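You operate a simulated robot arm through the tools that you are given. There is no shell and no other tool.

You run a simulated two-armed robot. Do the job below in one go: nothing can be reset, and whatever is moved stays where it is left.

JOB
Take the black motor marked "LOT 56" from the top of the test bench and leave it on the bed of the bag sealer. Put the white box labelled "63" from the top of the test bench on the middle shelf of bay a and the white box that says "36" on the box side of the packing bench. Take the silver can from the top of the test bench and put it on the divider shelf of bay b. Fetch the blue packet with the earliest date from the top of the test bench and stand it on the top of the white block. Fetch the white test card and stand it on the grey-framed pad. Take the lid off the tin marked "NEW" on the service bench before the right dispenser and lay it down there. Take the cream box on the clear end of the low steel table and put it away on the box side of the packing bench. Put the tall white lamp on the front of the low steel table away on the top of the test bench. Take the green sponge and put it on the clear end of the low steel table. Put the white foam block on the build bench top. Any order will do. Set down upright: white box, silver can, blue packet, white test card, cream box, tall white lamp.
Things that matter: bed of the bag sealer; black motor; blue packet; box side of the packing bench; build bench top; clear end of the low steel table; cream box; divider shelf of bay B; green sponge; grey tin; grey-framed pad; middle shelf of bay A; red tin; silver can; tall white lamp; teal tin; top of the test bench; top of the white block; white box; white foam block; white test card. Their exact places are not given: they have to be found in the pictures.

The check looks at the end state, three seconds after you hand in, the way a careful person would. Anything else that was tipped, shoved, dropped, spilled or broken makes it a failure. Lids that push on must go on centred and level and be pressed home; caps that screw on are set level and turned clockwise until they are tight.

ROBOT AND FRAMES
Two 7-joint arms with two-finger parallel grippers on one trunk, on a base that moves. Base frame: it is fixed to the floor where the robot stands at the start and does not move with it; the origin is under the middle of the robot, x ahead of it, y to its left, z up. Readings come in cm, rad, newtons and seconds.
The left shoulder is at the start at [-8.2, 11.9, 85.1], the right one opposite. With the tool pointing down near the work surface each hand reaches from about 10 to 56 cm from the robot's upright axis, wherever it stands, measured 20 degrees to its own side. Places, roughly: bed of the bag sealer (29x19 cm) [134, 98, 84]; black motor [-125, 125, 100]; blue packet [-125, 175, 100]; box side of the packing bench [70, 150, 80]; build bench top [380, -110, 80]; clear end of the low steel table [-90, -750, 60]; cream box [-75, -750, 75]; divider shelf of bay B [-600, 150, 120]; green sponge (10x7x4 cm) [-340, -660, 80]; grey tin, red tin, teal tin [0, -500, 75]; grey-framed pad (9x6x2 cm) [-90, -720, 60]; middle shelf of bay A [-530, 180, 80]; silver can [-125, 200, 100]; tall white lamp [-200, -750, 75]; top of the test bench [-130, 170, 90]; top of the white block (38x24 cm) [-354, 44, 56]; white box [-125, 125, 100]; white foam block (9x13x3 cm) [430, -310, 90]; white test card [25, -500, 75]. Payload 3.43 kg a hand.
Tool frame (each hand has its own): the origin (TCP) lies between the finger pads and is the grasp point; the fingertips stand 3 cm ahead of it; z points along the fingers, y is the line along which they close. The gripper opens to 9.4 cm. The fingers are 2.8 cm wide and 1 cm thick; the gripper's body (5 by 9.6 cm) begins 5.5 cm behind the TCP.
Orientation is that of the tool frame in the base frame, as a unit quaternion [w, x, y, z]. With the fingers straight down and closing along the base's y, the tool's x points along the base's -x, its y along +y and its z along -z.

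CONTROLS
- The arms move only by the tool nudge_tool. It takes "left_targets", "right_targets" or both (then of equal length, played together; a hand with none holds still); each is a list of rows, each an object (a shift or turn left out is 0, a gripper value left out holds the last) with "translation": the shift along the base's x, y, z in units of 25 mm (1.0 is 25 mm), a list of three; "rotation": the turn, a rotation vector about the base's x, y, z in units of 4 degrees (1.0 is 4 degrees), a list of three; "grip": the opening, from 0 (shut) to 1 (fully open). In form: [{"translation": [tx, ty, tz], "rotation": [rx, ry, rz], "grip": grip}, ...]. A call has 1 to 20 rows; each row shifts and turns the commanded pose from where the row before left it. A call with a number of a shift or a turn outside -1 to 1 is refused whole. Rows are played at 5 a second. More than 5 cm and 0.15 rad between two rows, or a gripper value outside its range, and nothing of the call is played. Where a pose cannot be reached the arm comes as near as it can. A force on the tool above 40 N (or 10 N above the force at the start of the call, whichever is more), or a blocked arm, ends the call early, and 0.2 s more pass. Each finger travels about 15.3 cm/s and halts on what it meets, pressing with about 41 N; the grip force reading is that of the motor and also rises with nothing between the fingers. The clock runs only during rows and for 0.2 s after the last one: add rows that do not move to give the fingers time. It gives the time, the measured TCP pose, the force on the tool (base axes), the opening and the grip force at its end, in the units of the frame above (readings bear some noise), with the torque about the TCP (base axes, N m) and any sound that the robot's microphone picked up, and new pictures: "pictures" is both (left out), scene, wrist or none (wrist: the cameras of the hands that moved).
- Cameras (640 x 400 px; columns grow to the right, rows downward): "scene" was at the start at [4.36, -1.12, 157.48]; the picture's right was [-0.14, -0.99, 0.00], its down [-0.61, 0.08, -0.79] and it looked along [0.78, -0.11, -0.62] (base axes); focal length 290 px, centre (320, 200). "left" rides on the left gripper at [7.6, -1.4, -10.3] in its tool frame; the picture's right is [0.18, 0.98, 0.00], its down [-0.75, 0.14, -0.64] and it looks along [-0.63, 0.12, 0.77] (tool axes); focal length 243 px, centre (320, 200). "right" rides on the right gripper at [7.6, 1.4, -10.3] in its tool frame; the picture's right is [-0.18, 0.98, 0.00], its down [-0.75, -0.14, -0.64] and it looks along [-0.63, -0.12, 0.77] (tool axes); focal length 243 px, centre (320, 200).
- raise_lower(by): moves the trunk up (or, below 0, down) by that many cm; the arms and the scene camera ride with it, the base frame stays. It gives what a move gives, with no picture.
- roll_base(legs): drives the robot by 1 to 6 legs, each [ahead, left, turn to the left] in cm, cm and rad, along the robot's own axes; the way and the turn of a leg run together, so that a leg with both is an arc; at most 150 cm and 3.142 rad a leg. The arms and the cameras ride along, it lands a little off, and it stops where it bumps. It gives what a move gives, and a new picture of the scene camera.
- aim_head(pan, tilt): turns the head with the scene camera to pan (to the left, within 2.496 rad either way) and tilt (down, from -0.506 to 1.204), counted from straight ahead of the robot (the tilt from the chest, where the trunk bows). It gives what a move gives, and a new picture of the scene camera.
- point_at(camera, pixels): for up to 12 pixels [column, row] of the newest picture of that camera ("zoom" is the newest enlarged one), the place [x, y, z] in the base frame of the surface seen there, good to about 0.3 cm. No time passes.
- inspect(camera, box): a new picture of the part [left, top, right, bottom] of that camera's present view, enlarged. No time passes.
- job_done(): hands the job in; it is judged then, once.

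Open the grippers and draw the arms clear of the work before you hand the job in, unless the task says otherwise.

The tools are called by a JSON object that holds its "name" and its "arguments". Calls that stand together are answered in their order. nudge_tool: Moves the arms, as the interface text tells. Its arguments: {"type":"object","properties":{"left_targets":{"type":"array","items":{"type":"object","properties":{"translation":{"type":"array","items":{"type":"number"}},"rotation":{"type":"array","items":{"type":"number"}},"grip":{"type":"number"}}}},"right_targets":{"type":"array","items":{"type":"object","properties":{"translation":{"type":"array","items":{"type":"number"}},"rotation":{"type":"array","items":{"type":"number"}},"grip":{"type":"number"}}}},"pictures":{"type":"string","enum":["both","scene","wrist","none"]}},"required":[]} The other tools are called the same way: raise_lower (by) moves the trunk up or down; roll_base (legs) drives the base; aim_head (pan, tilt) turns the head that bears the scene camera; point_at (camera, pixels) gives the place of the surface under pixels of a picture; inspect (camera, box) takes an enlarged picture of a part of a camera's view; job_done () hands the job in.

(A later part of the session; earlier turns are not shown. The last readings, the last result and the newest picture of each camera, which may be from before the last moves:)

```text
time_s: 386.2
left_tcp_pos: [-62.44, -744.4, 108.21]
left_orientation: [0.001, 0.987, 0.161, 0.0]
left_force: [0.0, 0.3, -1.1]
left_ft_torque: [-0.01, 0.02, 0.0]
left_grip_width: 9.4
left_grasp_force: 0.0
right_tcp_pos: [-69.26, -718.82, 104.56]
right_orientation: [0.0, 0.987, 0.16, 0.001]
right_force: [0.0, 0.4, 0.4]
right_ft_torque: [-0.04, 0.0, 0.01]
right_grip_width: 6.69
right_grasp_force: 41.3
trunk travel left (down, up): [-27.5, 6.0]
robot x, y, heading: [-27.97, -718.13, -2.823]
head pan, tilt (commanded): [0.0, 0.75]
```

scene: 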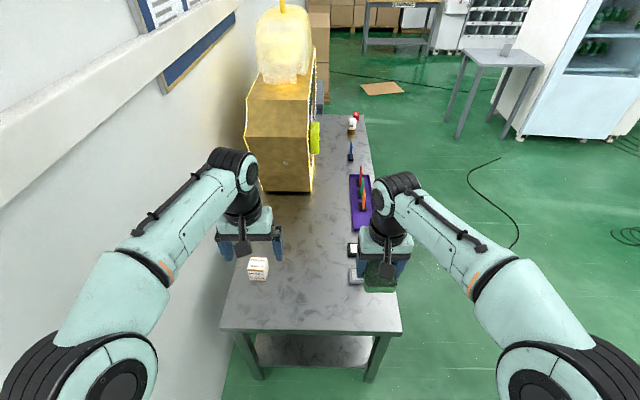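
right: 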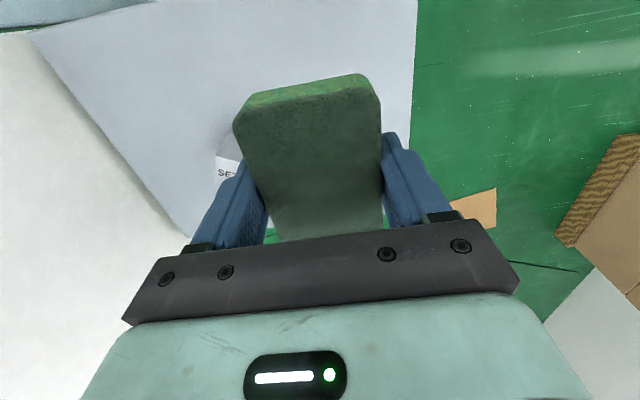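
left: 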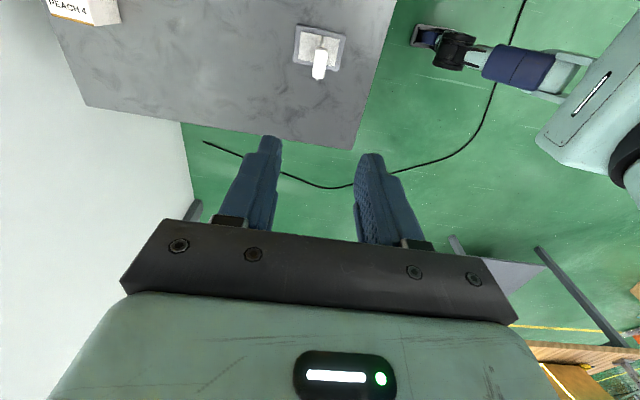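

{"name": "inspect", "arguments": {"camera": "scene", "box": [210, 230, 410, 350]}}

{"name": "point_at", "arguments": {"camera": "zoom", "pixels": [[130, 95], [180, 90], [185, 120], [130, 125], [155, 108], [125, 160], [185, 150], [60, 310], [590, 310], [460, 125], [200, 200], [300, 180]]}}

```text
3.20 times, centred on (310, 290) of scene
```

zoom: 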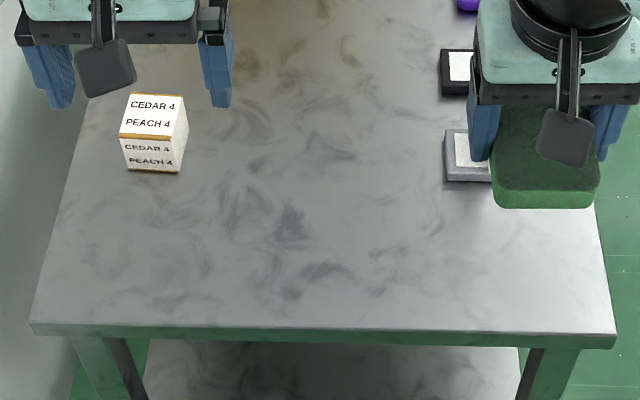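

```text
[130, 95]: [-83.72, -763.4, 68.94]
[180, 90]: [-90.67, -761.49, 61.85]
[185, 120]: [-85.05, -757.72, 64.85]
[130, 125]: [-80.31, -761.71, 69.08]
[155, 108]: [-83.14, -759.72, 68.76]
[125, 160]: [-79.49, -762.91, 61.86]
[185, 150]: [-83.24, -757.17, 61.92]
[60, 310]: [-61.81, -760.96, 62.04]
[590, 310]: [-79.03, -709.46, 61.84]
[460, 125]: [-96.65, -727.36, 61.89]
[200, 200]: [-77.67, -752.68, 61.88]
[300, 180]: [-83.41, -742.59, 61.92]
```

The cream box ("CEDAR 4 / PEACH 4") is at ≈(-82.7,-760). I move closer and left.

{"name": "roll_base", "arguments": {"legs": [[14, 8, -0.03]]}}

{"name": "inspect", "arguments": {"camera": "left", "box": [160, 0, 480, 240]}}

```text
time_s: 387.6
left_tcp_pos: [-74.43, -754.84, 108.24]
left_orientation: [0.001, 0.989, 0.146, 0.0]
left_force: [-0.7, -1.1, 0.3]
left_ft_torque: [0.02, -0.02, 0.04]
left_grip_width: 9.39
left_grasp_force: 0.0
right_tcp_pos: [-80.33, -729.16, 104.45]
right_orientation: [0.0, 0.989, 0.145, 0.002]
right_force: [0.2, -0.3, -0.3]
right_ft_torque: [0.04, 0.01, 0.03]
right_grip_width: 6.67
right_grasp_force: 41.5
trunk travel left (down, up): [-27.5, 6.0]
robot x, y, heading: [-38.93, -729.81, -2.851]
head pan, tilt (commanded): [0.0, 0.75]
```

scene: 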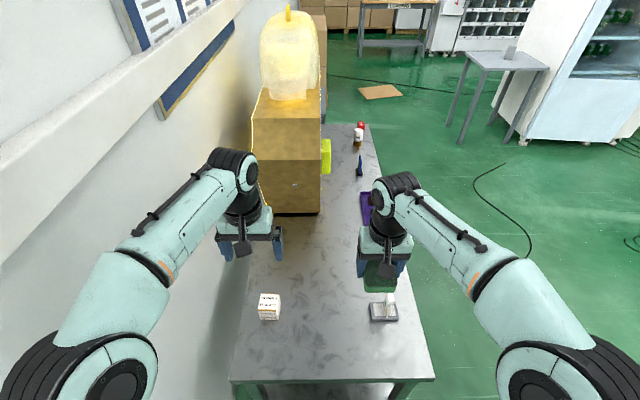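

```text
1.67 times, centred on (320, 120) of left
```

zoom: 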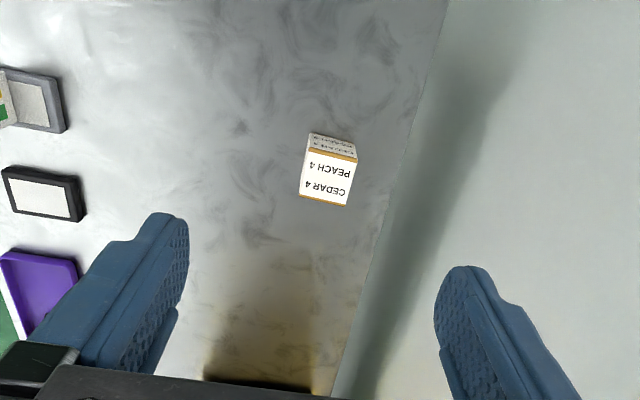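

{"name": "point_at", "arguments": {"camera": "zoom", "pixels": [[309, 153], [355, 160], [345, 203], [302, 193], [328, 178], [312, 138], [350, 145]]}}

```text
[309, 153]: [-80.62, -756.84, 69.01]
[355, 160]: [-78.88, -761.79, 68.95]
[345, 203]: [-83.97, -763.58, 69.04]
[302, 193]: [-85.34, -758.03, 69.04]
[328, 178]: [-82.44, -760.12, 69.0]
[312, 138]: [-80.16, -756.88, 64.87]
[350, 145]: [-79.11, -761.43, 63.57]
```

Box centre (-82.2,-760.05), aligned with my hand. I bring the left hand down over it to z≈75.

{"name": "nudge_tool", "arguments": {"left_targets": [{"translation": [-0.39, -0.26, -1], "grip": 1}, {"translation": [-0.39, -0.26, -1]}, {"translation": [-0.39, -0.26, -1]}, {"translation": [-0.39, -0.26, -1]}, {"translation": [-0.39, -0.26, -1]}, {"translation": [-0.39, -0.26, -1]}, {"translation": [-0.39, -0.26, -1]}, {"translation": [-0.39, -0.26, -1]}, {"translation": [0, 0, -1]}, {"translation": [0, 0, -1]}, {"translation": [0, 0, -1]}, {"translation": [0, 0, -1]}, {"translation": [0, 0, -1]}, {"translation": [0, 0, 0]}], "pictures": "both"}}

```text
time_s: 390.6
left_tcp_pos: [-82.15, -760.13, 75.85]
left_orientation: [0.001, 0.989, 0.147, -0.001]
left_force: [-0.1, -0.5, 1.0]
left_ft_torque: [0.0, -0.02, -0.02]
left_grip_width: 9.44
left_grasp_force: 0.0
right_tcp_pos: [-80.31, -729.26, 104.61]
right_orientation: [0.0, 0.989, 0.145, 0.001]
right_force: [-1.3, -0.4, -0.1]
right_ft_torque: [0.01, -0.03, 0.02]
right_grip_width: 6.66
right_grasp_force: 41.1
trunk travel left (down, up): [-27.5, 6.0]
robot x, y, heading: [-39.12, -729.6, -2.856]
head pan, tilt (commanded): [0.0, 0.75]
```

scene: 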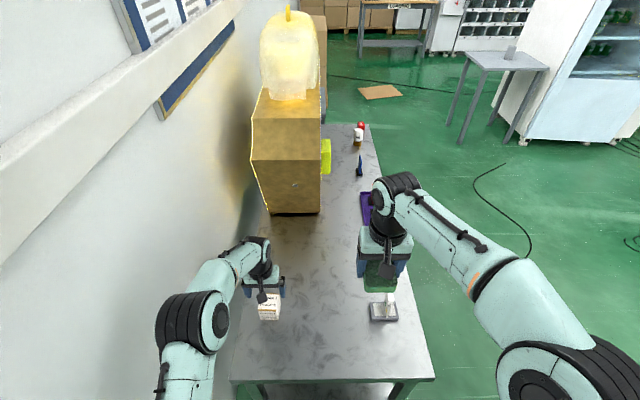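
left: 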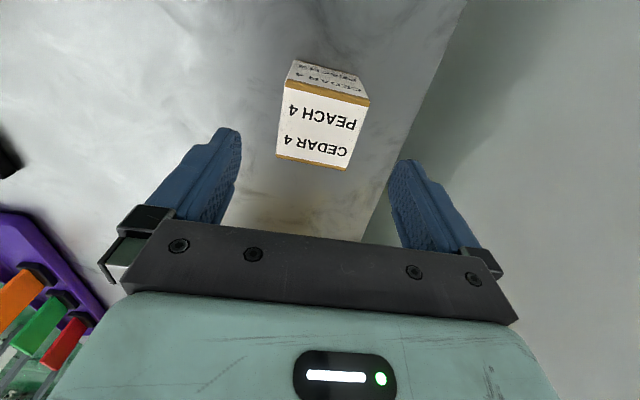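

Aligned. I descend to z≈66.6, close and lift the cream box.

{"name": "nudge_tool", "arguments": {"left_targets": [{"translation": [0, 0, -1]}, {"translation": [0, 0, -1]}, {"translation": [0, 0, -1]}, {"translation": [0, 0, -0.7]}, {"translation": [0, 0, 0]}, {"grip": 0}, {"grip": 0}, {"grip": 0}, {"translation": [0, 0, 0.5], "grip": 0}, {"translation": [0, 0, 1]}, {"translation": [0, 0, 1]}, {"translation": [0, 0, 1]}], "pictures": "wrist"}}

```text
time_s: 393.2
left_tcp_pos: [-82.17, -760.07, 75.56]
left_orientation: [0.001, 0.989, 0.146, -0.001]
left_force: [-0.1, 0.0, -1.5]
left_ft_torque: [-0.02, 0.0, 0.0]
left_grip_width: 6.45
left_grasp_force: 40.7
right_tcp_pos: [-80.3, -729.06, 104.5]
right_orientation: [0.0, 0.99, 0.144, 0.001]
right_force: [0.7, -0.5, 0.0]
right_ft_torque: [0.0, -0.01, -0.01]
right_grip_width: 6.69
right_grasp_force: 40.7
trunk travel left (down, up): [-27.5, 6.0]
robot x, y, heading: [-38.87, -730.25, -2.851]
head pan, tilt (commanded): [0.0, 0.75]
```

left: 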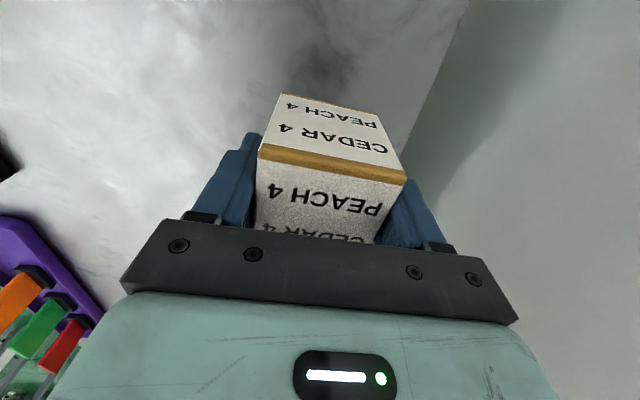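

The cream box is held (6.45 cm). I raise and retract the left hand.

{"name": "nudge_tool", "arguments": {"left_targets": [{"translation": [0, 0, 1]}, {"translation": [0, 0, 1]}, {"translation": [0, 0, 1]}, {"translation": [0, 0, 1]}, {"translation": [0.39, 0.26, 1]}, {"translation": [0.39, 0.26, 1]}, {"translation": [0.39, 0.26, 1]}, {"translation": [0.39, 0.26, 1]}, {"translation": [0.39, 0.26, 1]}, {"translation": [0.39, 0.26, 1]}, {"translation": [0.39, 0.26, 1]}, {"translation": [0.39, 0.26, 1]}], "right_targets": [{"translation": [0, 0, 0]}, {"translation": [0, 0, 0]}, {"translation": [0, 0, 0]}, {"translation": [0, 0, 0]}, {"translation": [-0.235, -0.47, 0]}, {"translation": [-0.235, -0.47, -0.5]}, {"translation": [-0.235, -0.47, -1]}, {"translation": [-0.235, -0.47, -1]}, {"translation": [-0.235, -0.47, -1]}, {"translation": [-0.235, -0.47, -1]}, {"translation": [-0.235, -0.47, -1]}, {"translation": [-0.235, -0.47, -1]}], "pictures": "both"}}

```text
time_s: 395.9
left_tcp_pos: [-74.35, -754.8, 105.35]
left_orientation: [0.001, 0.989, 0.146, -0.001]
left_force: [0.5, -0.5, -1.0]
left_ft_torque: [-0.03, -0.03, -0.01]
left_grip_width: 6.41
left_grasp_force: 41.3
right_tcp_pos: [-85.09, -738.68, 88.39]
right_orientation: [0.0, 0.989, 0.145, 0.0]
right_force: [0.2, 0.3, -0.4]
right_ft_torque: [-0.03, -0.01, 0.02]
right_grip_width: 6.65
right_grasp_force: 41.2
trunk travel left (down, up): [-27.5, 6.0]
robot x, y, heading: [-39.01, -729.73, -2.855]
head pan, tilt (commanded): [0.0, 0.75]
```

scene: 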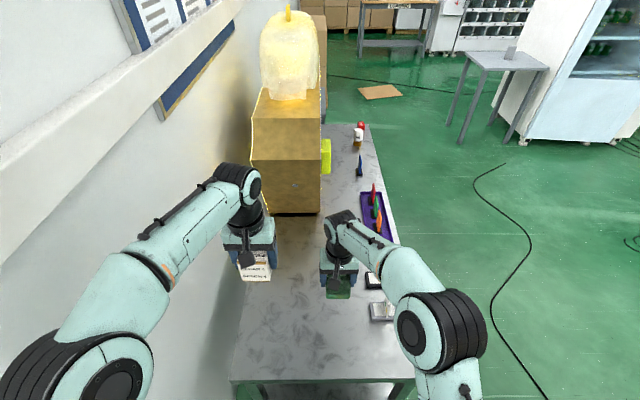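
right: 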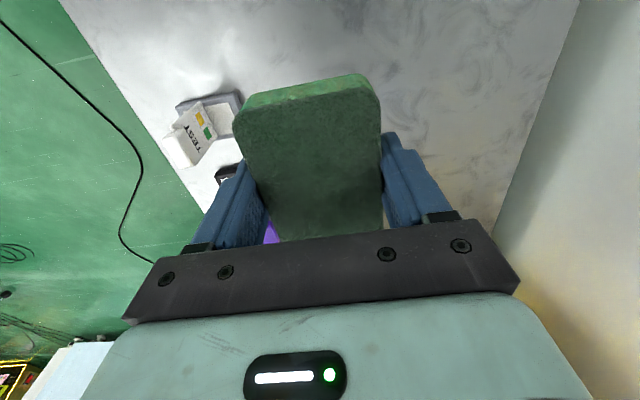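
left: 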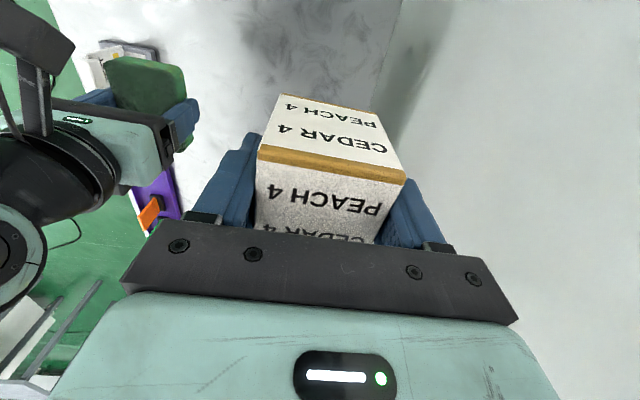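

The sponge is over the clear end at (-85,-738.7). I lower it.

{"name": "nudge_tool", "arguments": {"right_targets": [{"translation": [0, 0, -1]}, {"translation": [0, 0, -1]}, {"translation": [0, 0, -1]}, {"translation": [0, 0, -1]}, {"translation": [0, 0, -1]}, {"translation": [0, 0, -1]}, {"translation": [0, 0, -1]}, {"translation": [0, 0, -1]}, {"translation": [0, 0, -0.6]}, {"translation": [0, 0, -0.2]}, {"translation": [0, 0, 0]}], "pictures": "wrist"}}

```text
time_s: 398.2
left_tcp_pos: [-74.5, -754.8, 105.45]
left_orientation: [0.0, 0.989, 0.146, -0.001]
left_force: [0.5, 0.3, -1.3]
left_ft_torque: [-0.01, -0.04, -0.03]
left_grip_width: 6.37
left_grasp_force: 41.4
right_tcp_pos: [-85.08, -738.7, 66.22]
right_orientation: [0.0, 0.99, 0.144, 0.002]
right_force: [-0.6, -0.6, 0.0]
right_ft_torque: [-0.04, -0.04, 0.0]
right_grip_width: 6.71
right_grasp_force: 40.8
trunk travel left (down, up): [-27.5, 6.0]
robot x, y, heading: [-38.85, -730.1, -2.854]
head pan, tilt (commanded): [0.0, 0.75]
```

right: 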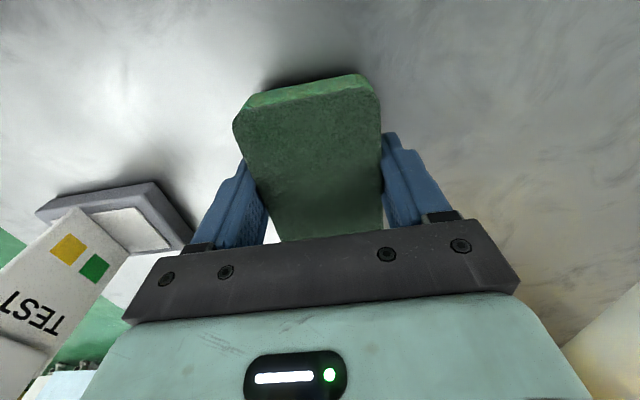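

{"name": "nudge_tool", "arguments": {"right_targets": [{"translation": [0, 0, -0.08]}, {"translation": [0, 0, -0.08]}, {"translation": [0, 0, 0]}], "pictures": "none"}}

```text
time_s: 399.1
left_tcp_pos: [-74.3, -754.86, 105.39]
left_orientation: [0.0, 0.989, 0.146, -0.001]
left_force: [-0.5, -0.3, -0.8]
left_ft_torque: [-0.01, -0.02, 0.02]
left_grip_width: 6.39
left_grasp_force: 40.5
right_tcp_pos: [-85.1, -738.53, 65.83]
right_orientation: [0.0, 0.99, 0.144, 0.001]
right_force: [-0.5, -0.3, 0.0]
right_ft_torque: [0.05, -0.04, -0.03]
right_grip_width: 6.7
right_grasp_force: 41.2
trunk travel left (down, up): [-27.5, 6.0]
robot x, y, heading: [-39.06, -730.3, -2.854]
head pan, tilt (commanded): [0.0, 0.75]
```

{"name": "nudge_tool", "arguments": {"right_targets": [{"translation": [0, 0, -0.08]}, {"translation": [0, 0, 0]}, {"translation": [0, 0, -0.08]}, {"translation": [0, 0, 0]}, {"translation": [0, 0, -0.06]}, {"translation": [0, 0, 0]}], "pictures": "wrist"}}

```text
time_s: 400.4
left_tcp_pos: [-74.35, -754.78, 105.33]
left_orientation: [0.0, 0.989, 0.146, 0.0]
left_force: [-0.5, -0.5, -1.9]
left_ft_torque: [0.01, -0.01, -0.01]
left_grip_width: 6.38
left_grasp_force: 41.1
right_tcp_pos: [-85.0, -738.63, 65.2]
right_orientation: [0.0, 0.989, 0.145, 0.001]
right_force: [-0.1, 0.5, -0.1]
right_ft_torque: [0.0, 0.03, -0.01]
right_grip_width: 6.69
right_grasp_force: 41.1
trunk travel left (down, up): [-27.5, 6.0]
robot x, y, heading: [-39.09, -730.08, -2.851]
head pan, tilt (commanded): [0.0, 0.75]
```

right: 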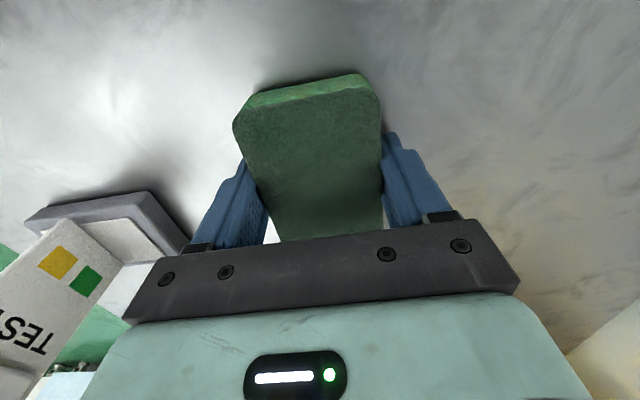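

{"name": "nudge_tool", "arguments": {"right_targets": [{"translation": [0, 0, -0.06]}, {"translation": [0, 0, 0]}, {"translation": [0, 0, -0.06]}, {"translation": [0, 0, 0]}], "pictures": "none"}}

```text
time_s: 401.4
left_tcp_pos: [-74.36, -754.85, 105.27]
left_orientation: [0.0, 0.989, 0.146, -0.001]
left_force: [-0.3, -0.1, -1.5]
left_ft_torque: [0.03, 0.01, -0.02]
left_grip_width: 6.38
left_grasp_force: 40.8
right_tcp_pos: [-84.93, -738.65, 65.04]
right_orientation: [0.001, 0.99, 0.144, 0.001]
right_force: [0.1, 0.2, 1.6]
right_ft_torque: [-0.06, -0.01, 0.0]
right_grip_width: 6.67
right_grasp_force: 41.1
trunk travel left (down, up): [-27.5, 6.0]
robot x, y, heading: [-39.38, -729.73, -2.854]
head pan, tilt (commanded): [0.0, 0.75]
```

Touching now. I open and rise.

{"name": "nudge_tool", "arguments": {"right_targets": [{"grip": 0.95}, {"grip": 0.95}, {"grip": 0.95}, {"translation": [0, 0, 0.5]}, {"translation": [0, 0, 1]}, {"translation": [0, 0, 1]}, {"translation": [0, 0, 1]}, {"translation": [0, 0, 1]}, {"translation": [0, 0, 1]}, {"translation": [0, 0, 1]}, {"translation": [0, 0, 1]}, {"translation": [0.235, 0.47, 1]}, {"translation": [0.235, 0.47, 1]}, {"translation": [0.235, 0.47, 1]}, {"translation": [0.235, 0.47, 1]}, {"translation": [0.235, 0.47, 1]}, {"translation": [0.235, 0.47, 1]}, {"translation": [0.235, 0.47, 1]}, {"translation": [0.235, 0.47, 1]}], "pictures": "both"}}

{"name": "inspect", "arguments": {"camera": "scene", "box": [200, 210, 420, 390]}}

```text
time_s: 405.4
left_tcp_pos: [-74.35, -754.76, 105.34]
left_orientation: [0.001, 0.989, 0.147, 0.0]
left_force: [1.3, -0.3, -1.8]
left_ft_torque: [0.02, -0.02, 0.0]
left_grip_width: 6.37
left_grasp_force: 41.2
right_tcp_pos: [-80.19, -729.19, 103.8]
right_orientation: [0.0, 0.989, 0.145, 0.001]
right_force: [0.1, -0.1, 0.6]
right_ft_torque: [0.03, 0.02, -0.02]
right_grip_width: 8.91
right_grasp_force: 0.0
trunk travel left (down, up): [-27.5, 6.0]
robot x, y, heading: [-39.05, -729.78, -2.859]
head pan, tilt (commanded): [0.0, 0.75]
```

scene: 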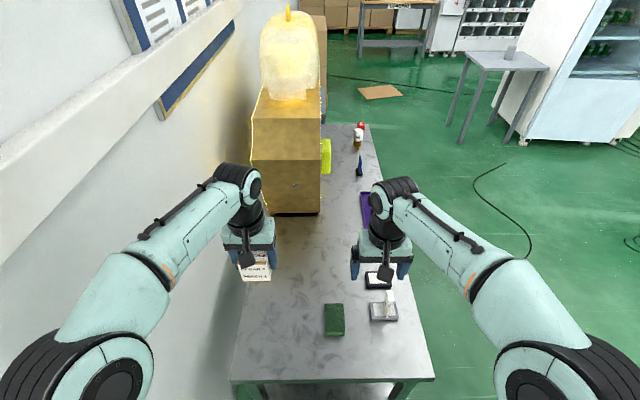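
right: 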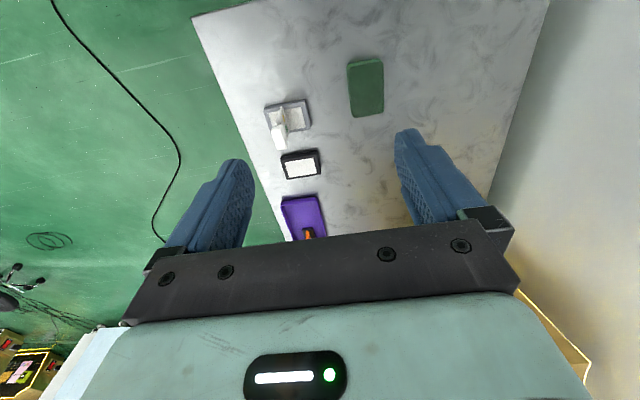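

```text
2.22 times, centred on (310, 300) of scene
```

zoom: 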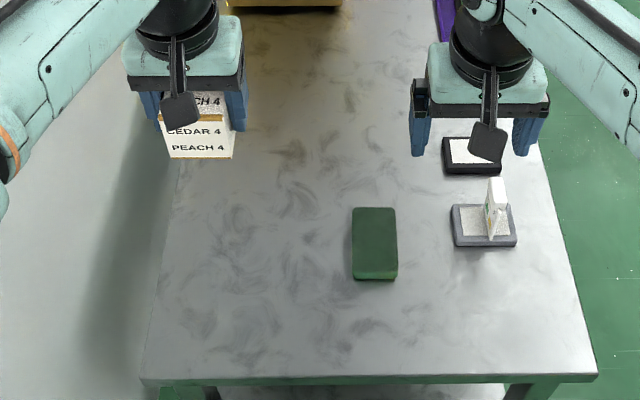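

The sponge lies on the clear end and the card still stands. Now I drive round to the front of the table for the lamp.

{"name": "roll_base", "arguments": {"legs": [[-15, -85, 0], [0, 0, 1.577], [-10, -78, 0], [-10, -76, 0]]}}

{"name": "aim_head", "arguments": {"pan": 0.0, "tilt": 0.75}}

```text
time_s: 430.7
left_tcp_pos: [-176.69, -704.02, 105.43]
left_orientation: [0.001, 0.595, 0.804, -0.001]
left_force: [0.2, -0.7, -1.1]
left_ft_torque: [-0.03, 0.03, 0.01]
left_grip_width: 6.34
left_grasp_force: 40.8
right_tcp_pos: [-202.26, -709.82, 103.65]
right_orientation: [0.0, 0.595, 0.804, 0.0]
right_force: [0.0, -0.2, 0.4]
right_ft_torque: [0.0, 0.0, -0.02]
right_grip_width: 8.94
right_grasp_force: 0.0
trunk travel left (down, up): [-27.5, 6.0]
robot x, y, heading: [-201.96, -668.64, -1.28]
head pan, tilt (commanded): [0.0, 0.75]
```

scene: 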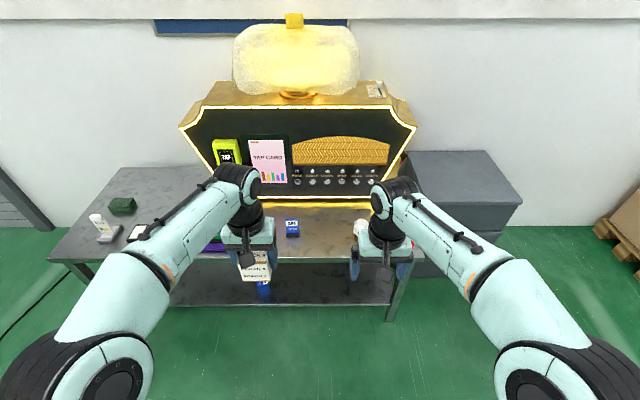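

```text
time_s: 431.3
left_tcp_pos: [-176.71, -703.98, 105.39]
left_orientation: [0.001, 0.594, 0.804, -0.001]
left_force: [0.2, -0.1, -0.9]
left_ft_torque: [0.0, -0.03, 0.0]
left_grip_width: 6.38
left_grasp_force: 40.6
right_tcp_pos: [-202.27, -709.93, 103.67]
right_orientation: [-0.001, 0.596, 0.803, 0.0]
right_force: [0.3, -0.6, -0.3]
right_ft_torque: [0.0, 0.02, -0.01]
right_grip_width: 8.95
right_grasp_force: 0.1
trunk travel left (down, up): [-27.5, 6.0]
robot x, y, heading: [-201.84, -668.8, -1.281]
head pan, tilt (commanded): [0.0, 0.75]
```

scene: 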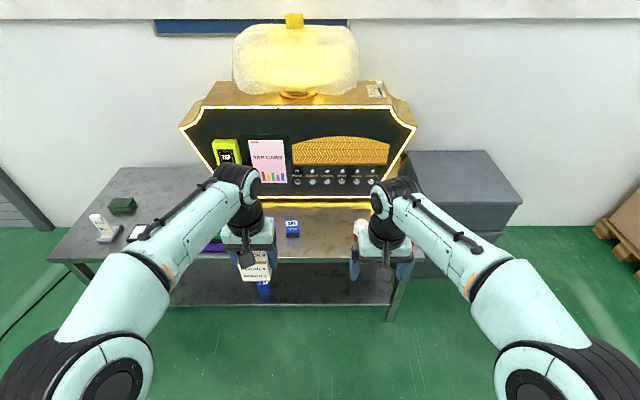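

{"name": "inspect", "arguments": {"camera": "right", "box": [160, 0, 480, 240]}}

{"name": "inspect", "arguments": {"camera": "scene", "box": [330, 190, 430, 290]}}

```text
1.67 times, centred on (320, 120) of right
```

zoom: 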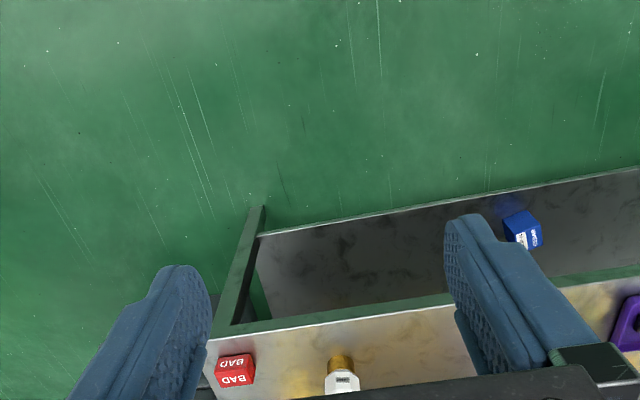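

```text
4.00 times, centred on (380, 240) of scene
```

zoom: 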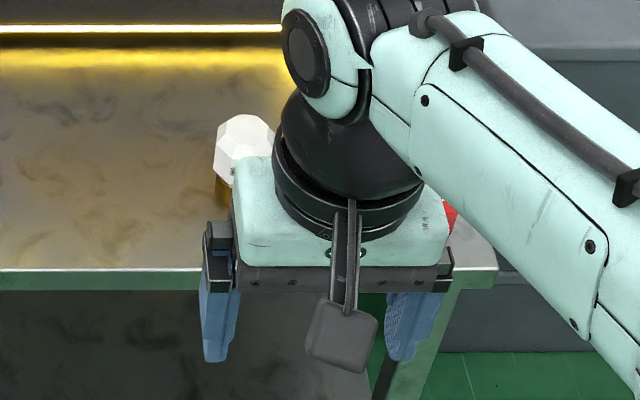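

{"name": "roll_base", "arguments": {"legs": [[24, -16, 0]]}}

{"name": "inspect", "arguments": {"camera": "scene", "box": [260, 190, 420, 330]}}

```text
time_s: 433.3
left_tcp_pos: [-184.82, -731.94, 105.43]
left_orientation: [0.002, 0.595, 0.804, 0.0]
left_force: [-0.1, 0.2, -1.8]
left_ft_torque: [0.02, 0.0, 0.02]
left_grip_width: 6.42
left_grasp_force: 41.0
right_tcp_pos: [-210.45, -737.85, 103.72]
right_orientation: [-0.001, 0.596, 0.803, 0.001]
right_force: [-0.1, -0.4, -0.4]
right_ft_torque: [0.0, 0.02, -0.02]
right_grip_width: 8.94
right_grasp_force: 0.2
trunk travel left (down, up): [-27.5, 6.0]
robot x, y, heading: [-210.01, -696.84, -1.284]
head pan, tilt (commanded): [0.0, 0.75]
```

scene: 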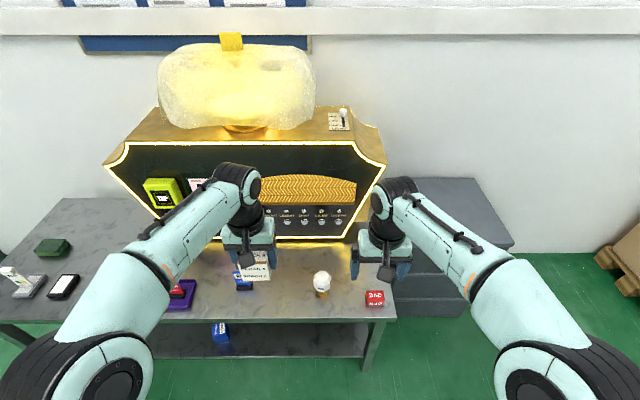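

```text
2.86 times, centred on (340, 260) of scene
```

zoom: 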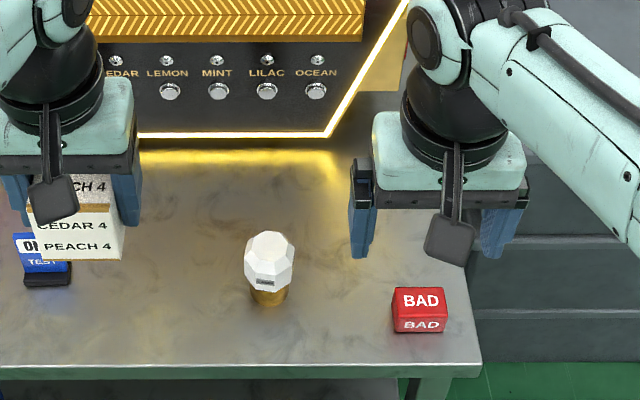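

{"name": "point_at", "arguments": {"camera": "zoom", "pixels": [[268, 238], [268, 258], [268, 280], [268, 298], [248, 262], [291, 265], [254, 292], [284, 292], [418, 300], [268, 306]]}}

{"name": "inspect", "arguments": {"camera": "scene", "box": [302, 260, 342, 305]}}

```text
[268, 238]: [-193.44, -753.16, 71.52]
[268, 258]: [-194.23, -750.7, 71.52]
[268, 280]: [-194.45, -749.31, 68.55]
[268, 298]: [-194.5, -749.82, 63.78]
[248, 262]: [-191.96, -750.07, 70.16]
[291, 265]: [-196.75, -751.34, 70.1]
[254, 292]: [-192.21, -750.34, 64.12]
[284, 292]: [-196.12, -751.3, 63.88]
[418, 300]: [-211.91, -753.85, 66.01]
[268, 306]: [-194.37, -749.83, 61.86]
```

```text
8.89 times, centred on (322, 282) of scene
```

zoom: 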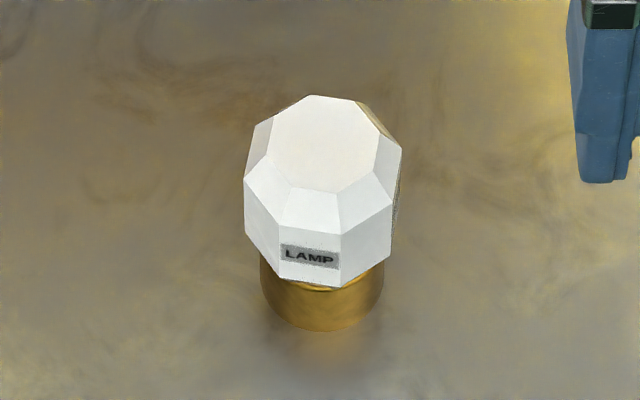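

Lamp centre ≈(-193.9,-752.0), head z 66–71.5. I position the base so the right hand comes over it.

{"name": "roll_base", "arguments": {"legs": [[0, 12, 0], [14, 0, 0]]}}

{"name": "inspect", "arguments": {"camera": "right", "box": [160, 0, 480, 240]}}

```text
time_s: 435.9
left_tcp_pos: [-169.26, -741.71, 105.34]
left_orientation: [0.0, 0.596, 0.803, -0.001]
left_force: [0.0, 0.5, -0.9]
left_ft_torque: [0.03, -0.01, 0.03]
left_grip_width: 6.37
left_grasp_force: 40.6
right_tcp_pos: [-194.82, -747.61, 103.63]
right_orientation: [-0.001, 0.597, 0.803, 0.001]
right_force: [0.2, 0.2, -0.5]
right_ft_torque: [0.0, 0.07, -0.03]
right_grip_width: 8.92
right_grasp_force: 0.0
trunk travel left (down, up): [-27.5, 6.0]
robot x, y, heading: [-194.18, -706.23, -1.279]
head pan, tilt (commanded): [0.0, 0.75]
```

scene: 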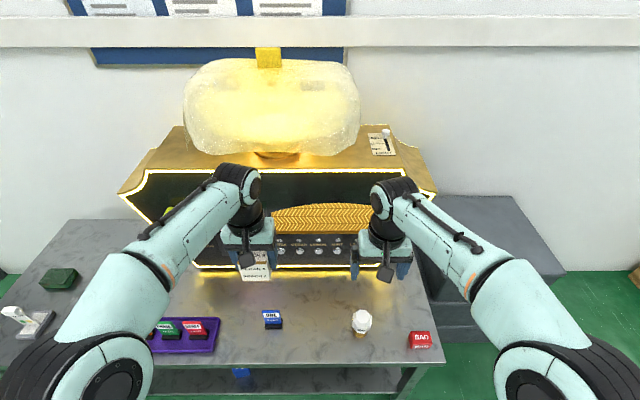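

```text
1.67 times, centred on (320, 120) of right
```

zoom: 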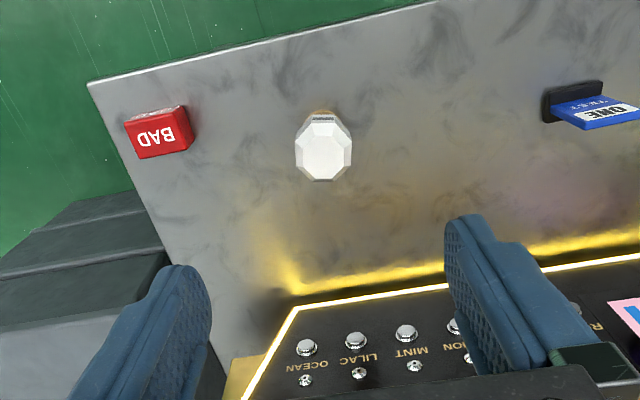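

{"name": "point_at", "arguments": {"camera": "zoom", "pixels": [[323, 150], [300, 150], [348, 150], [322, 122], [325, 178], [320, 112], [165, 130]]}}

```text
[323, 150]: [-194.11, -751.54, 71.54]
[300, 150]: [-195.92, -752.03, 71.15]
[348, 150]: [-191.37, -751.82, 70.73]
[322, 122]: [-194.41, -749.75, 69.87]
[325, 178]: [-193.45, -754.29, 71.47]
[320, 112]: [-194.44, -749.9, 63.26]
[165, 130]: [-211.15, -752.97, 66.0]
```

I lower the right hand over the lamp.

{"name": "nudge_tool", "arguments": {"right_targets": [{"translation": [0.09, -0.44, -1], "grip": 1}, {"translation": [0.09, -0.44, -1]}, {"translation": [0.09, -0.44, -1]}, {"translation": [0.09, -0.44, -1]}, {"translation": [0, 0, -1]}, {"translation": [0, 0, -1]}, {"translation": [0, 0, -1]}, {"translation": [0, 0, -1]}, {"translation": [0, 0, -1]}, {"translation": [0, 0, -1]}, {"translation": [0, 0, 0]}], "pictures": "wrist"}}

```text
time_s: 438.3
left_tcp_pos: [-169.23, -741.64, 105.32]
left_orientation: [0.001, 0.596, 0.803, -0.001]
left_force: [0.7, -0.1, -1.1]
left_ft_torque: [0.03, -0.01, -0.01]
left_grip_width: 6.37
left_grasp_force: 41.2
right_tcp_pos: [-193.97, -751.95, 78.65]
right_orientation: [0.0, 0.597, 0.802, 0.001]
right_force: [-0.5, 0.9, -0.2]
right_ft_torque: [0.01, -0.02, -0.02]
right_grip_width: 9.39
right_grasp_force: 0.0
trunk travel left (down, up): [-27.5, 6.0]
robot x, y, heading: [-194.18, -706.56, -1.282]
head pan, tilt (commanded): [0.0, 0.75]
```

right: 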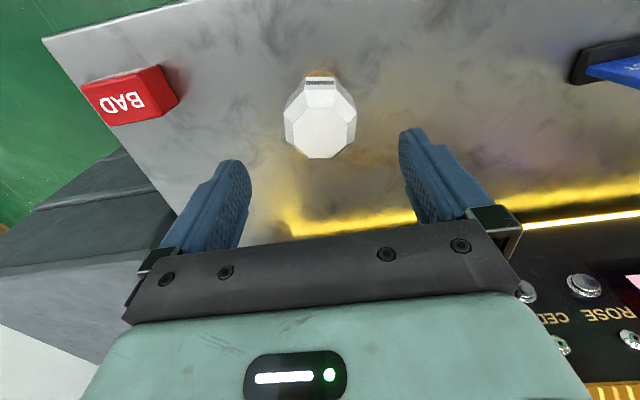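

The lamp is centred between the fingers. I go down to z≈69.5, close and lift.

{"name": "nudge_tool", "arguments": {"right_targets": [{"translation": [0, 0, -1]}, {"translation": [0, 0, -1]}, {"translation": [0, 0, -1]}, {"translation": [0, 0, -0.65]}, {"translation": [0, 0, 0]}, {"grip": 0}, {"grip": 0}, {"grip": 0}, {"translation": [0, 0, 0.4], "grip": 0}, {"translation": [0, 0, 0.8]}, {"translation": [0, 0, 1]}, {"translation": [0, 0, 1]}], "pictures": "wrist"}}

```text
time_s: 440.9
left_tcp_pos: [-169.28, -741.76, 105.41]
left_orientation: [0.0, 0.595, 0.804, -0.001]
left_force: [-0.1, -0.8, -1.0]
left_ft_torque: [-0.01, 0.03, 0.03]
left_grip_width: 6.39
left_grasp_force: 41.0
right_tcp_pos: [-193.82, -752.08, 77.5]
right_orientation: [-0.001, 0.597, 0.802, 0.002]
right_force: [-0.3, -0.4, -2.2]
right_ft_torque: [0.02, -0.01, 0.02]
right_grip_width: 6.33
right_grasp_force: 41.2
trunk travel left (down, up): [-27.5, 6.0]
robot x, y, heading: [-194.19, -706.35, -1.28]
head pan, tilt (commanded): [0.0, 0.75]
```

right: 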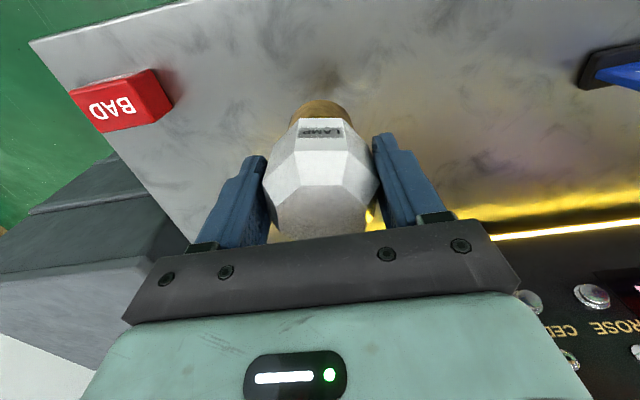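

The lamp is held. I raise it and retract, then back away from the table.

{"name": "nudge_tool", "arguments": {"right_targets": [{"translation": [0, 0, 1]}, {"translation": [0, 0, 1]}, {"translation": [0, 0, 1]}, {"translation": [0, 0, 1]}, {"translation": [0, 0, 1]}, {"translation": [0, 0, 1]}, {"translation": [0, 0, 1]}, {"translation": [-0.09, 0.44, 1]}, {"translation": [-0.09, 0.44, 1]}, {"translation": [-0.09, 0.44, 1]}, {"translation": [-0.09, 0.44, 1]}, {"translation": [-0.09, 0.44, 1]}], "pictures": "none"}}

{"name": "roll_base", "arguments": {"legs": [[-60, 0, 0]]}}

{"name": "inspect", "arguments": {"camera": "scene", "box": [0, 130, 440, 330]}}

```text
time_s: 443.5
left_tcp_pos: [-169.25, -741.78, 105.44]
left_orientation: [0.0, 0.595, 0.804, 0.0]
left_force: [-0.4, 0.5, -1.5]
left_ft_torque: [0.04, 0.04, 0.01]
left_grip_width: 6.4
left_grasp_force: 40.9
right_tcp_pos: [-195.19, -746.37, 107.44]
right_orientation: [-0.001, 0.597, 0.803, 0.001]
right_force: [-0.2, -0.4, -1.5]
right_ft_torque: [-0.01, -0.02, -0.01]
right_grip_width: 6.31
right_grasp_force: 40.6
trunk travel left (down, up): [-27.5, 6.0]
robot x, y, heading: [-193.9, -706.33, -1.281]
head pan, tilt (commanded): [0.0, 0.75]
```

```text
time_s: 447.0
left_tcp_pos: [-186.48, -683.49, 105.38]
left_orientation: [0.001, 0.591, 0.807, -0.001]
left_force: [0.6, 0.3, -0.8]
left_ft_torque: [-0.01, -0.02, 0.01]
left_grip_width: 6.4
left_grasp_force: 41.6
right_tcp_pos: [-212.24, -688.49, 107.4]
right_orientation: [-0.001, 0.592, 0.806, 0.0]
right_force: [-0.5, 0.0, -2.0]
right_ft_torque: [0.0, 0.0, 0.02]
right_grip_width: 6.3
right_grasp_force: 40.8
trunk travel left (down, up): [-27.5, 6.0]
robot x, y, heading: [-212.22, -648.58, -1.271]
head pan, tilt (commanded): [0.0, 0.75]
```

scene: 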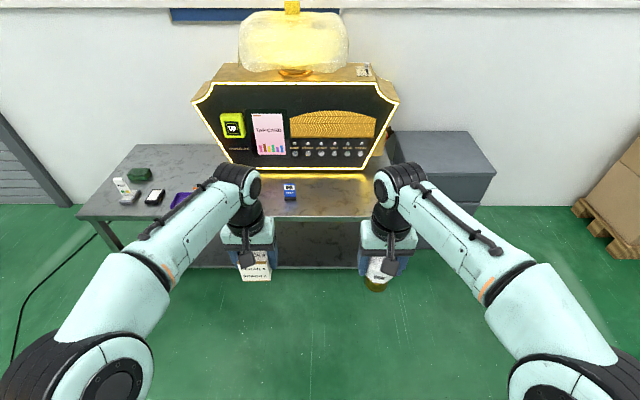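

```text
1.45 times, centred on (220, 230) of scene
```

zoom: 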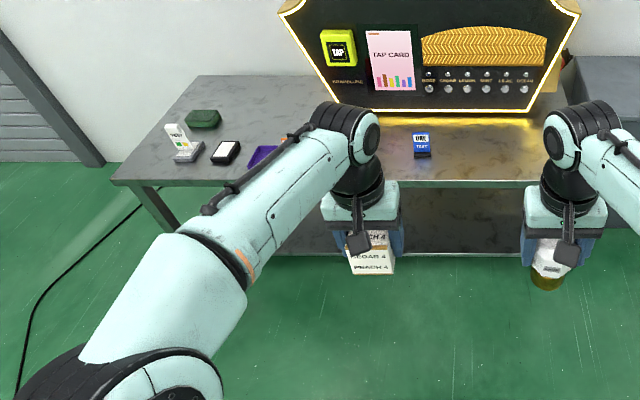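

Both items held. I turn to face east and drive the long way back via the free corridor to the packing bench aisle.

{"name": "roll_base", "arguments": {"legs": [[0, 0, 1.58], [98, 19, 0], [44, 138, 0], [128, -10, 0]]}}

```text
time_s: 473.9
left_tcp_pos: [30.92, -398.33, 105.31]
left_orientation: [0.001, -0.16, 0.987, 0.0]
left_force: [0.3, 0.0, -1.6]
left_ft_torque: [0.0, -0.04, 0.03]
left_grip_width: 6.39
left_grasp_force: 41.0
right_tcp_pos: [36.37, -423.97, 107.42]
right_orientation: [-0.001, -0.159, 0.987, 0.0]
right_force: [-0.2, 1.2, -1.5]
right_ft_torque: [-0.02, 0.02, -0.01]
right_grip_width: 6.15
right_grasp_force: 40.5
trunk travel left (down, up): [-27.5, 6.0]
robot x, y, heading: [-3.34, -423.99, 0.319]
head pan, tilt (commanded): [0.0, 0.75]
```

scene: 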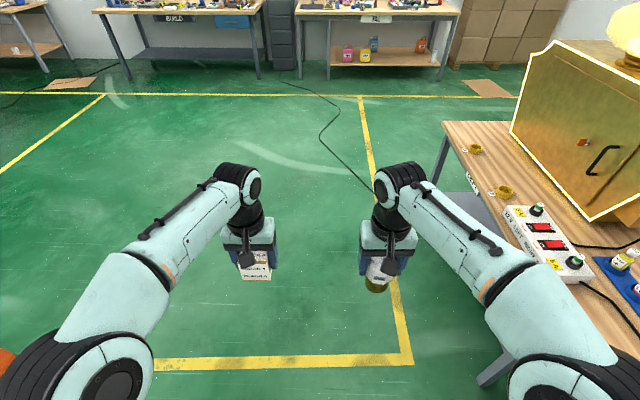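

The right grip width dropped slightly to 6.15; I check the lamp in the hand.

{"name": "inspect", "arguments": {"camera": "right", "box": [160, 60, 480, 260]}}

{"name": "inspect", "arguments": {"camera": "scene", "box": [210, 200, 430, 310]}}

```text
2.00 times, centred on (320, 160) of right
```

zoom: 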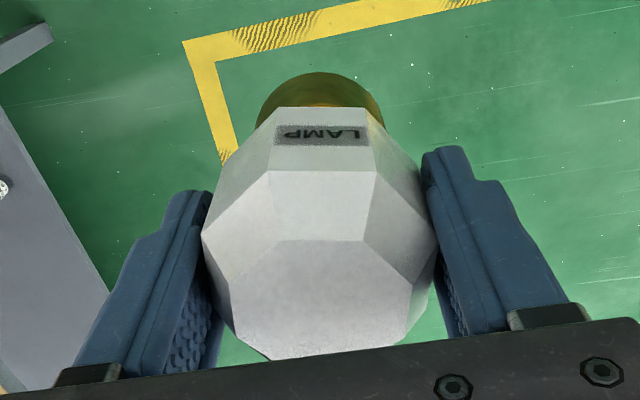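

```text
2.91 times, centred on (320, 255) of scene
```

zoom: 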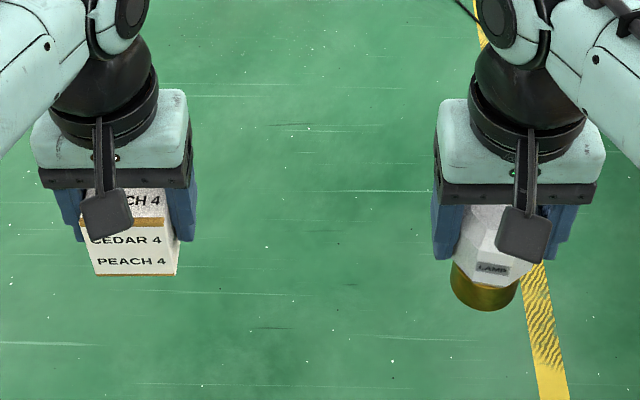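

The lamp is only slightly yawed, held firmly. I continue north to the packing bench aisle.

{"name": "roll_base", "arguments": {"legs": [[110, 20, 0], [43, 131, 0], [43, 131, 0], [-32, 142, 0], [0, 108, 0]]}}

{"name": "aim_head", "arguments": {"pan": 0.0, "tilt": 0.7}}

```text
time_s: 523.7
left_tcp_pos: [18.15, 157.84, 105.38]
left_orientation: [0.001, -0.167, 0.986, 0.0]
left_force: [-0.6, -1.1, -1.3]
left_ft_torque: [0.03, -0.01, -0.02]
left_grip_width: 6.4
left_grasp_force: 41.2
right_tcp_pos: [23.87, 132.21, 107.44]
right_orientation: [-0.001, -0.165, 0.986, 0.0]
right_force: [-0.2, -0.3, -1.7]
right_ft_torque: [-0.03, -0.03, 0.0]
right_grip_width: 6.14
right_grasp_force: 41.2
trunk travel left (down, up): [-27.5, 6.0]
robot x, y, heading: [-16.04, 131.65, 0.331]
head pan, tilt (commanded): [0.0, 0.75]
```

scene: 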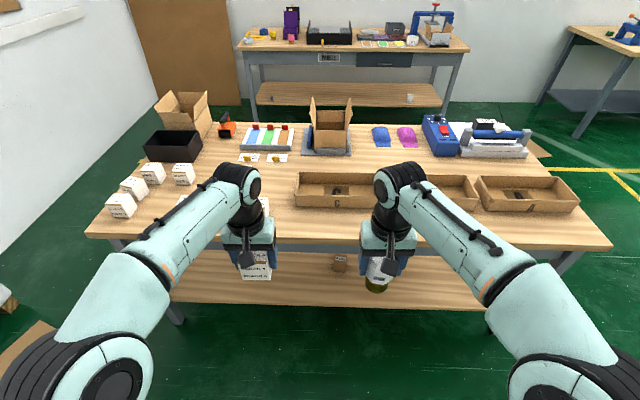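

```text
time_s: 524.3
left_tcp_pos: [18.02, 157.92, 105.32]
left_orientation: [0.001, -0.166, 0.986, 0.0]
left_force: [0.1, 0.6, -1.1]
left_ft_torque: [0.0, 0.03, -0.01]
left_grip_width: 6.39
left_grasp_force: 40.5
right_tcp_pos: [23.88, 132.32, 107.37]
right_orientation: [0.0, -0.166, 0.986, 0.0]
right_force: [-0.8, 0.3, -1.7]
right_ft_torque: [-0.02, -0.01, -0.02]
right_grip_width: 6.13
right_grasp_force: 40.8
trunk travel left (down, up): [-27.5, 6.0]
robot x, y, heading: [-16.16, 131.33, 0.331]
head pan, tilt (commanded): [0.0, 0.7]
```

scene: 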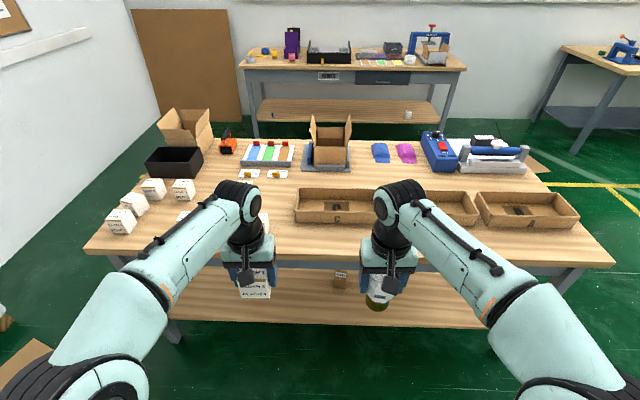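

{"name": "point_at", "arguments": {"camera": "scene", "pixels": [[297, 222], [293, 190], [285, 235], [280, 200], [122, 215], [183, 185], [185, 215], [280, 250], [380, 222], [100, 245], [400, 250], [270, 185]]}}

{"name": "inspect", "arguments": {"camera": "scene", "box": [80, 160, 400, 270]}}

```text
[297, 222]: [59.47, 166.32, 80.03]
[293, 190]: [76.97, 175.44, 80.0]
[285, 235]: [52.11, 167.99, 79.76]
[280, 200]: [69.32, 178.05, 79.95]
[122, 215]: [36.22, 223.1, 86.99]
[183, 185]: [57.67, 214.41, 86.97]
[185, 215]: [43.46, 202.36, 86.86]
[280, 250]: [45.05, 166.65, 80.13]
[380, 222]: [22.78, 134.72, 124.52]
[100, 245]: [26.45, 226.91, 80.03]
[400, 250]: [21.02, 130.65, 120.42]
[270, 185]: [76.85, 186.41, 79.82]
```

```text
2.00 times, centred on (240, 215) of scene
```

zoom: 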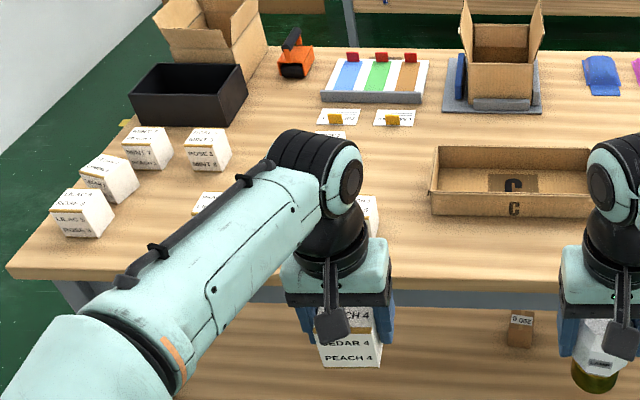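

Free place for the cream box: about (58.5,180) between the other cream boxes and carton C. I drive in.

{"name": "point_at", "arguments": {"camera": "scene", "pixels": [[320, 318], [240, 318], [440, 265], [300, 305]]}}

{"name": "roll_base", "arguments": {"legs": [[36, 10, -0.03]]}}

```text
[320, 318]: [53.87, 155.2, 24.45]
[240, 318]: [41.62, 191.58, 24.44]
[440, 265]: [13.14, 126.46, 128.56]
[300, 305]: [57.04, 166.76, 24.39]
```

```text
time_s: 526.7
left_tcp_pos: [50.18, 177.58, 105.35]
left_orientation: [0.002, -0.15, 0.989, 0.001]
left_force: [-0.2, 0.5, -1.6]
left_ft_torque: [0.0, 0.03, 0.0]
left_grip_width: 6.36
left_grasp_force: 40.6
right_tcp_pos: [55.06, 151.71, 107.45]
right_orientation: [0.0, -0.149, 0.989, -0.001]
right_force: [1.0, 0.1, -1.8]
right_ft_torque: [-0.02, 0.02, 0.0]
right_grip_width: 6.16
right_grasp_force: 41.2
trunk travel left (down, up): [-27.5, 6.0]
robot x, y, heading: [15.07, 152.5, 0.295]
head pan, tilt (commanded): [0.0, 0.7]
```

scene: 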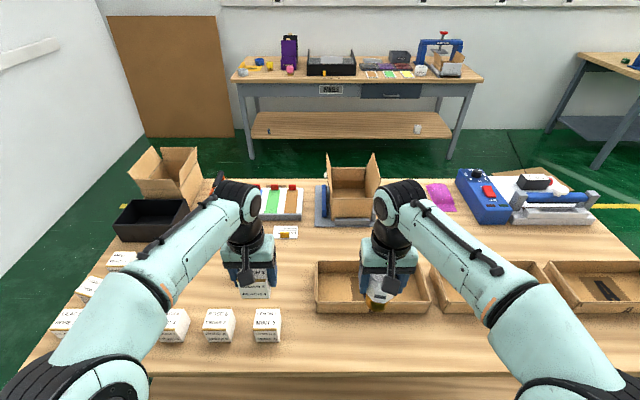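

{"name": "inspect", "arguments": {"camera": "left", "box": [0, 0, 640, 400]}}

{"name": "point_at", "arguments": {"camera": "zoom", "pixels": [[150, 60], [300, 60], [400, 60], [480, 80], [520, 120], [560, 160], [100, 120], [160, 180], [430, 40], [350, 40], [200, 40], [480, 180]]}}

```text
1.00 times, centred on (320, 200) of left (not enlarged: the box is as wide or as high as the picture)
```

zoom: 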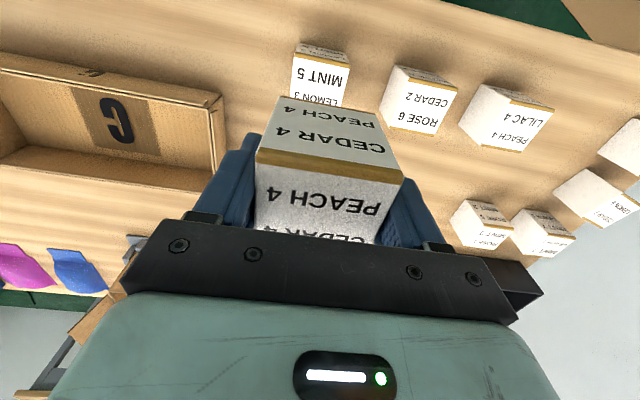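

```text
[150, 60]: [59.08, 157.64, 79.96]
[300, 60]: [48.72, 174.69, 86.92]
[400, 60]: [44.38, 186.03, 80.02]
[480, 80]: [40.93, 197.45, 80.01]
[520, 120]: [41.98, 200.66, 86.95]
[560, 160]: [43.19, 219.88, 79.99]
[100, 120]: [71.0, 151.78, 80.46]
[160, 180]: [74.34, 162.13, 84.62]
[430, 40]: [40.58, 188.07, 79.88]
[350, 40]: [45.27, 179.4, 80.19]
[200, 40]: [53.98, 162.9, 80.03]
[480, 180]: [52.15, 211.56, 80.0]
```

{"name": "point_at", "arguments": {"camera": "zoom", "pixels": [[215, 98], [213, 185], [205, 190], [222, 140], [440, 200], [330, 100], [310, 100]]}}

{"name": "point_at", "arguments": {"camera": "scene", "pixels": [[267, 312], [218, 312], [318, 265], [316, 308], [300, 330], [290, 290], [215, 280], [200, 285]]}}

```text
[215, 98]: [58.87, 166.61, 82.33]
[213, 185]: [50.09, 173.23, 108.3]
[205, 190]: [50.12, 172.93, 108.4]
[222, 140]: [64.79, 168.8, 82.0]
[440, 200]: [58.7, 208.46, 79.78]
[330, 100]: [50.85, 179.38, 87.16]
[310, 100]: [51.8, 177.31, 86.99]
```

```text
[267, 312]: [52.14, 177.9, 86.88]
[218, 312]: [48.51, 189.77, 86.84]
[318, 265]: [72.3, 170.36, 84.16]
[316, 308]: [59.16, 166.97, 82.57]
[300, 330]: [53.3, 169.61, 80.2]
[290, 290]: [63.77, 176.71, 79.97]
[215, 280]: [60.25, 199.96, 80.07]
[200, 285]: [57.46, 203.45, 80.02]
```

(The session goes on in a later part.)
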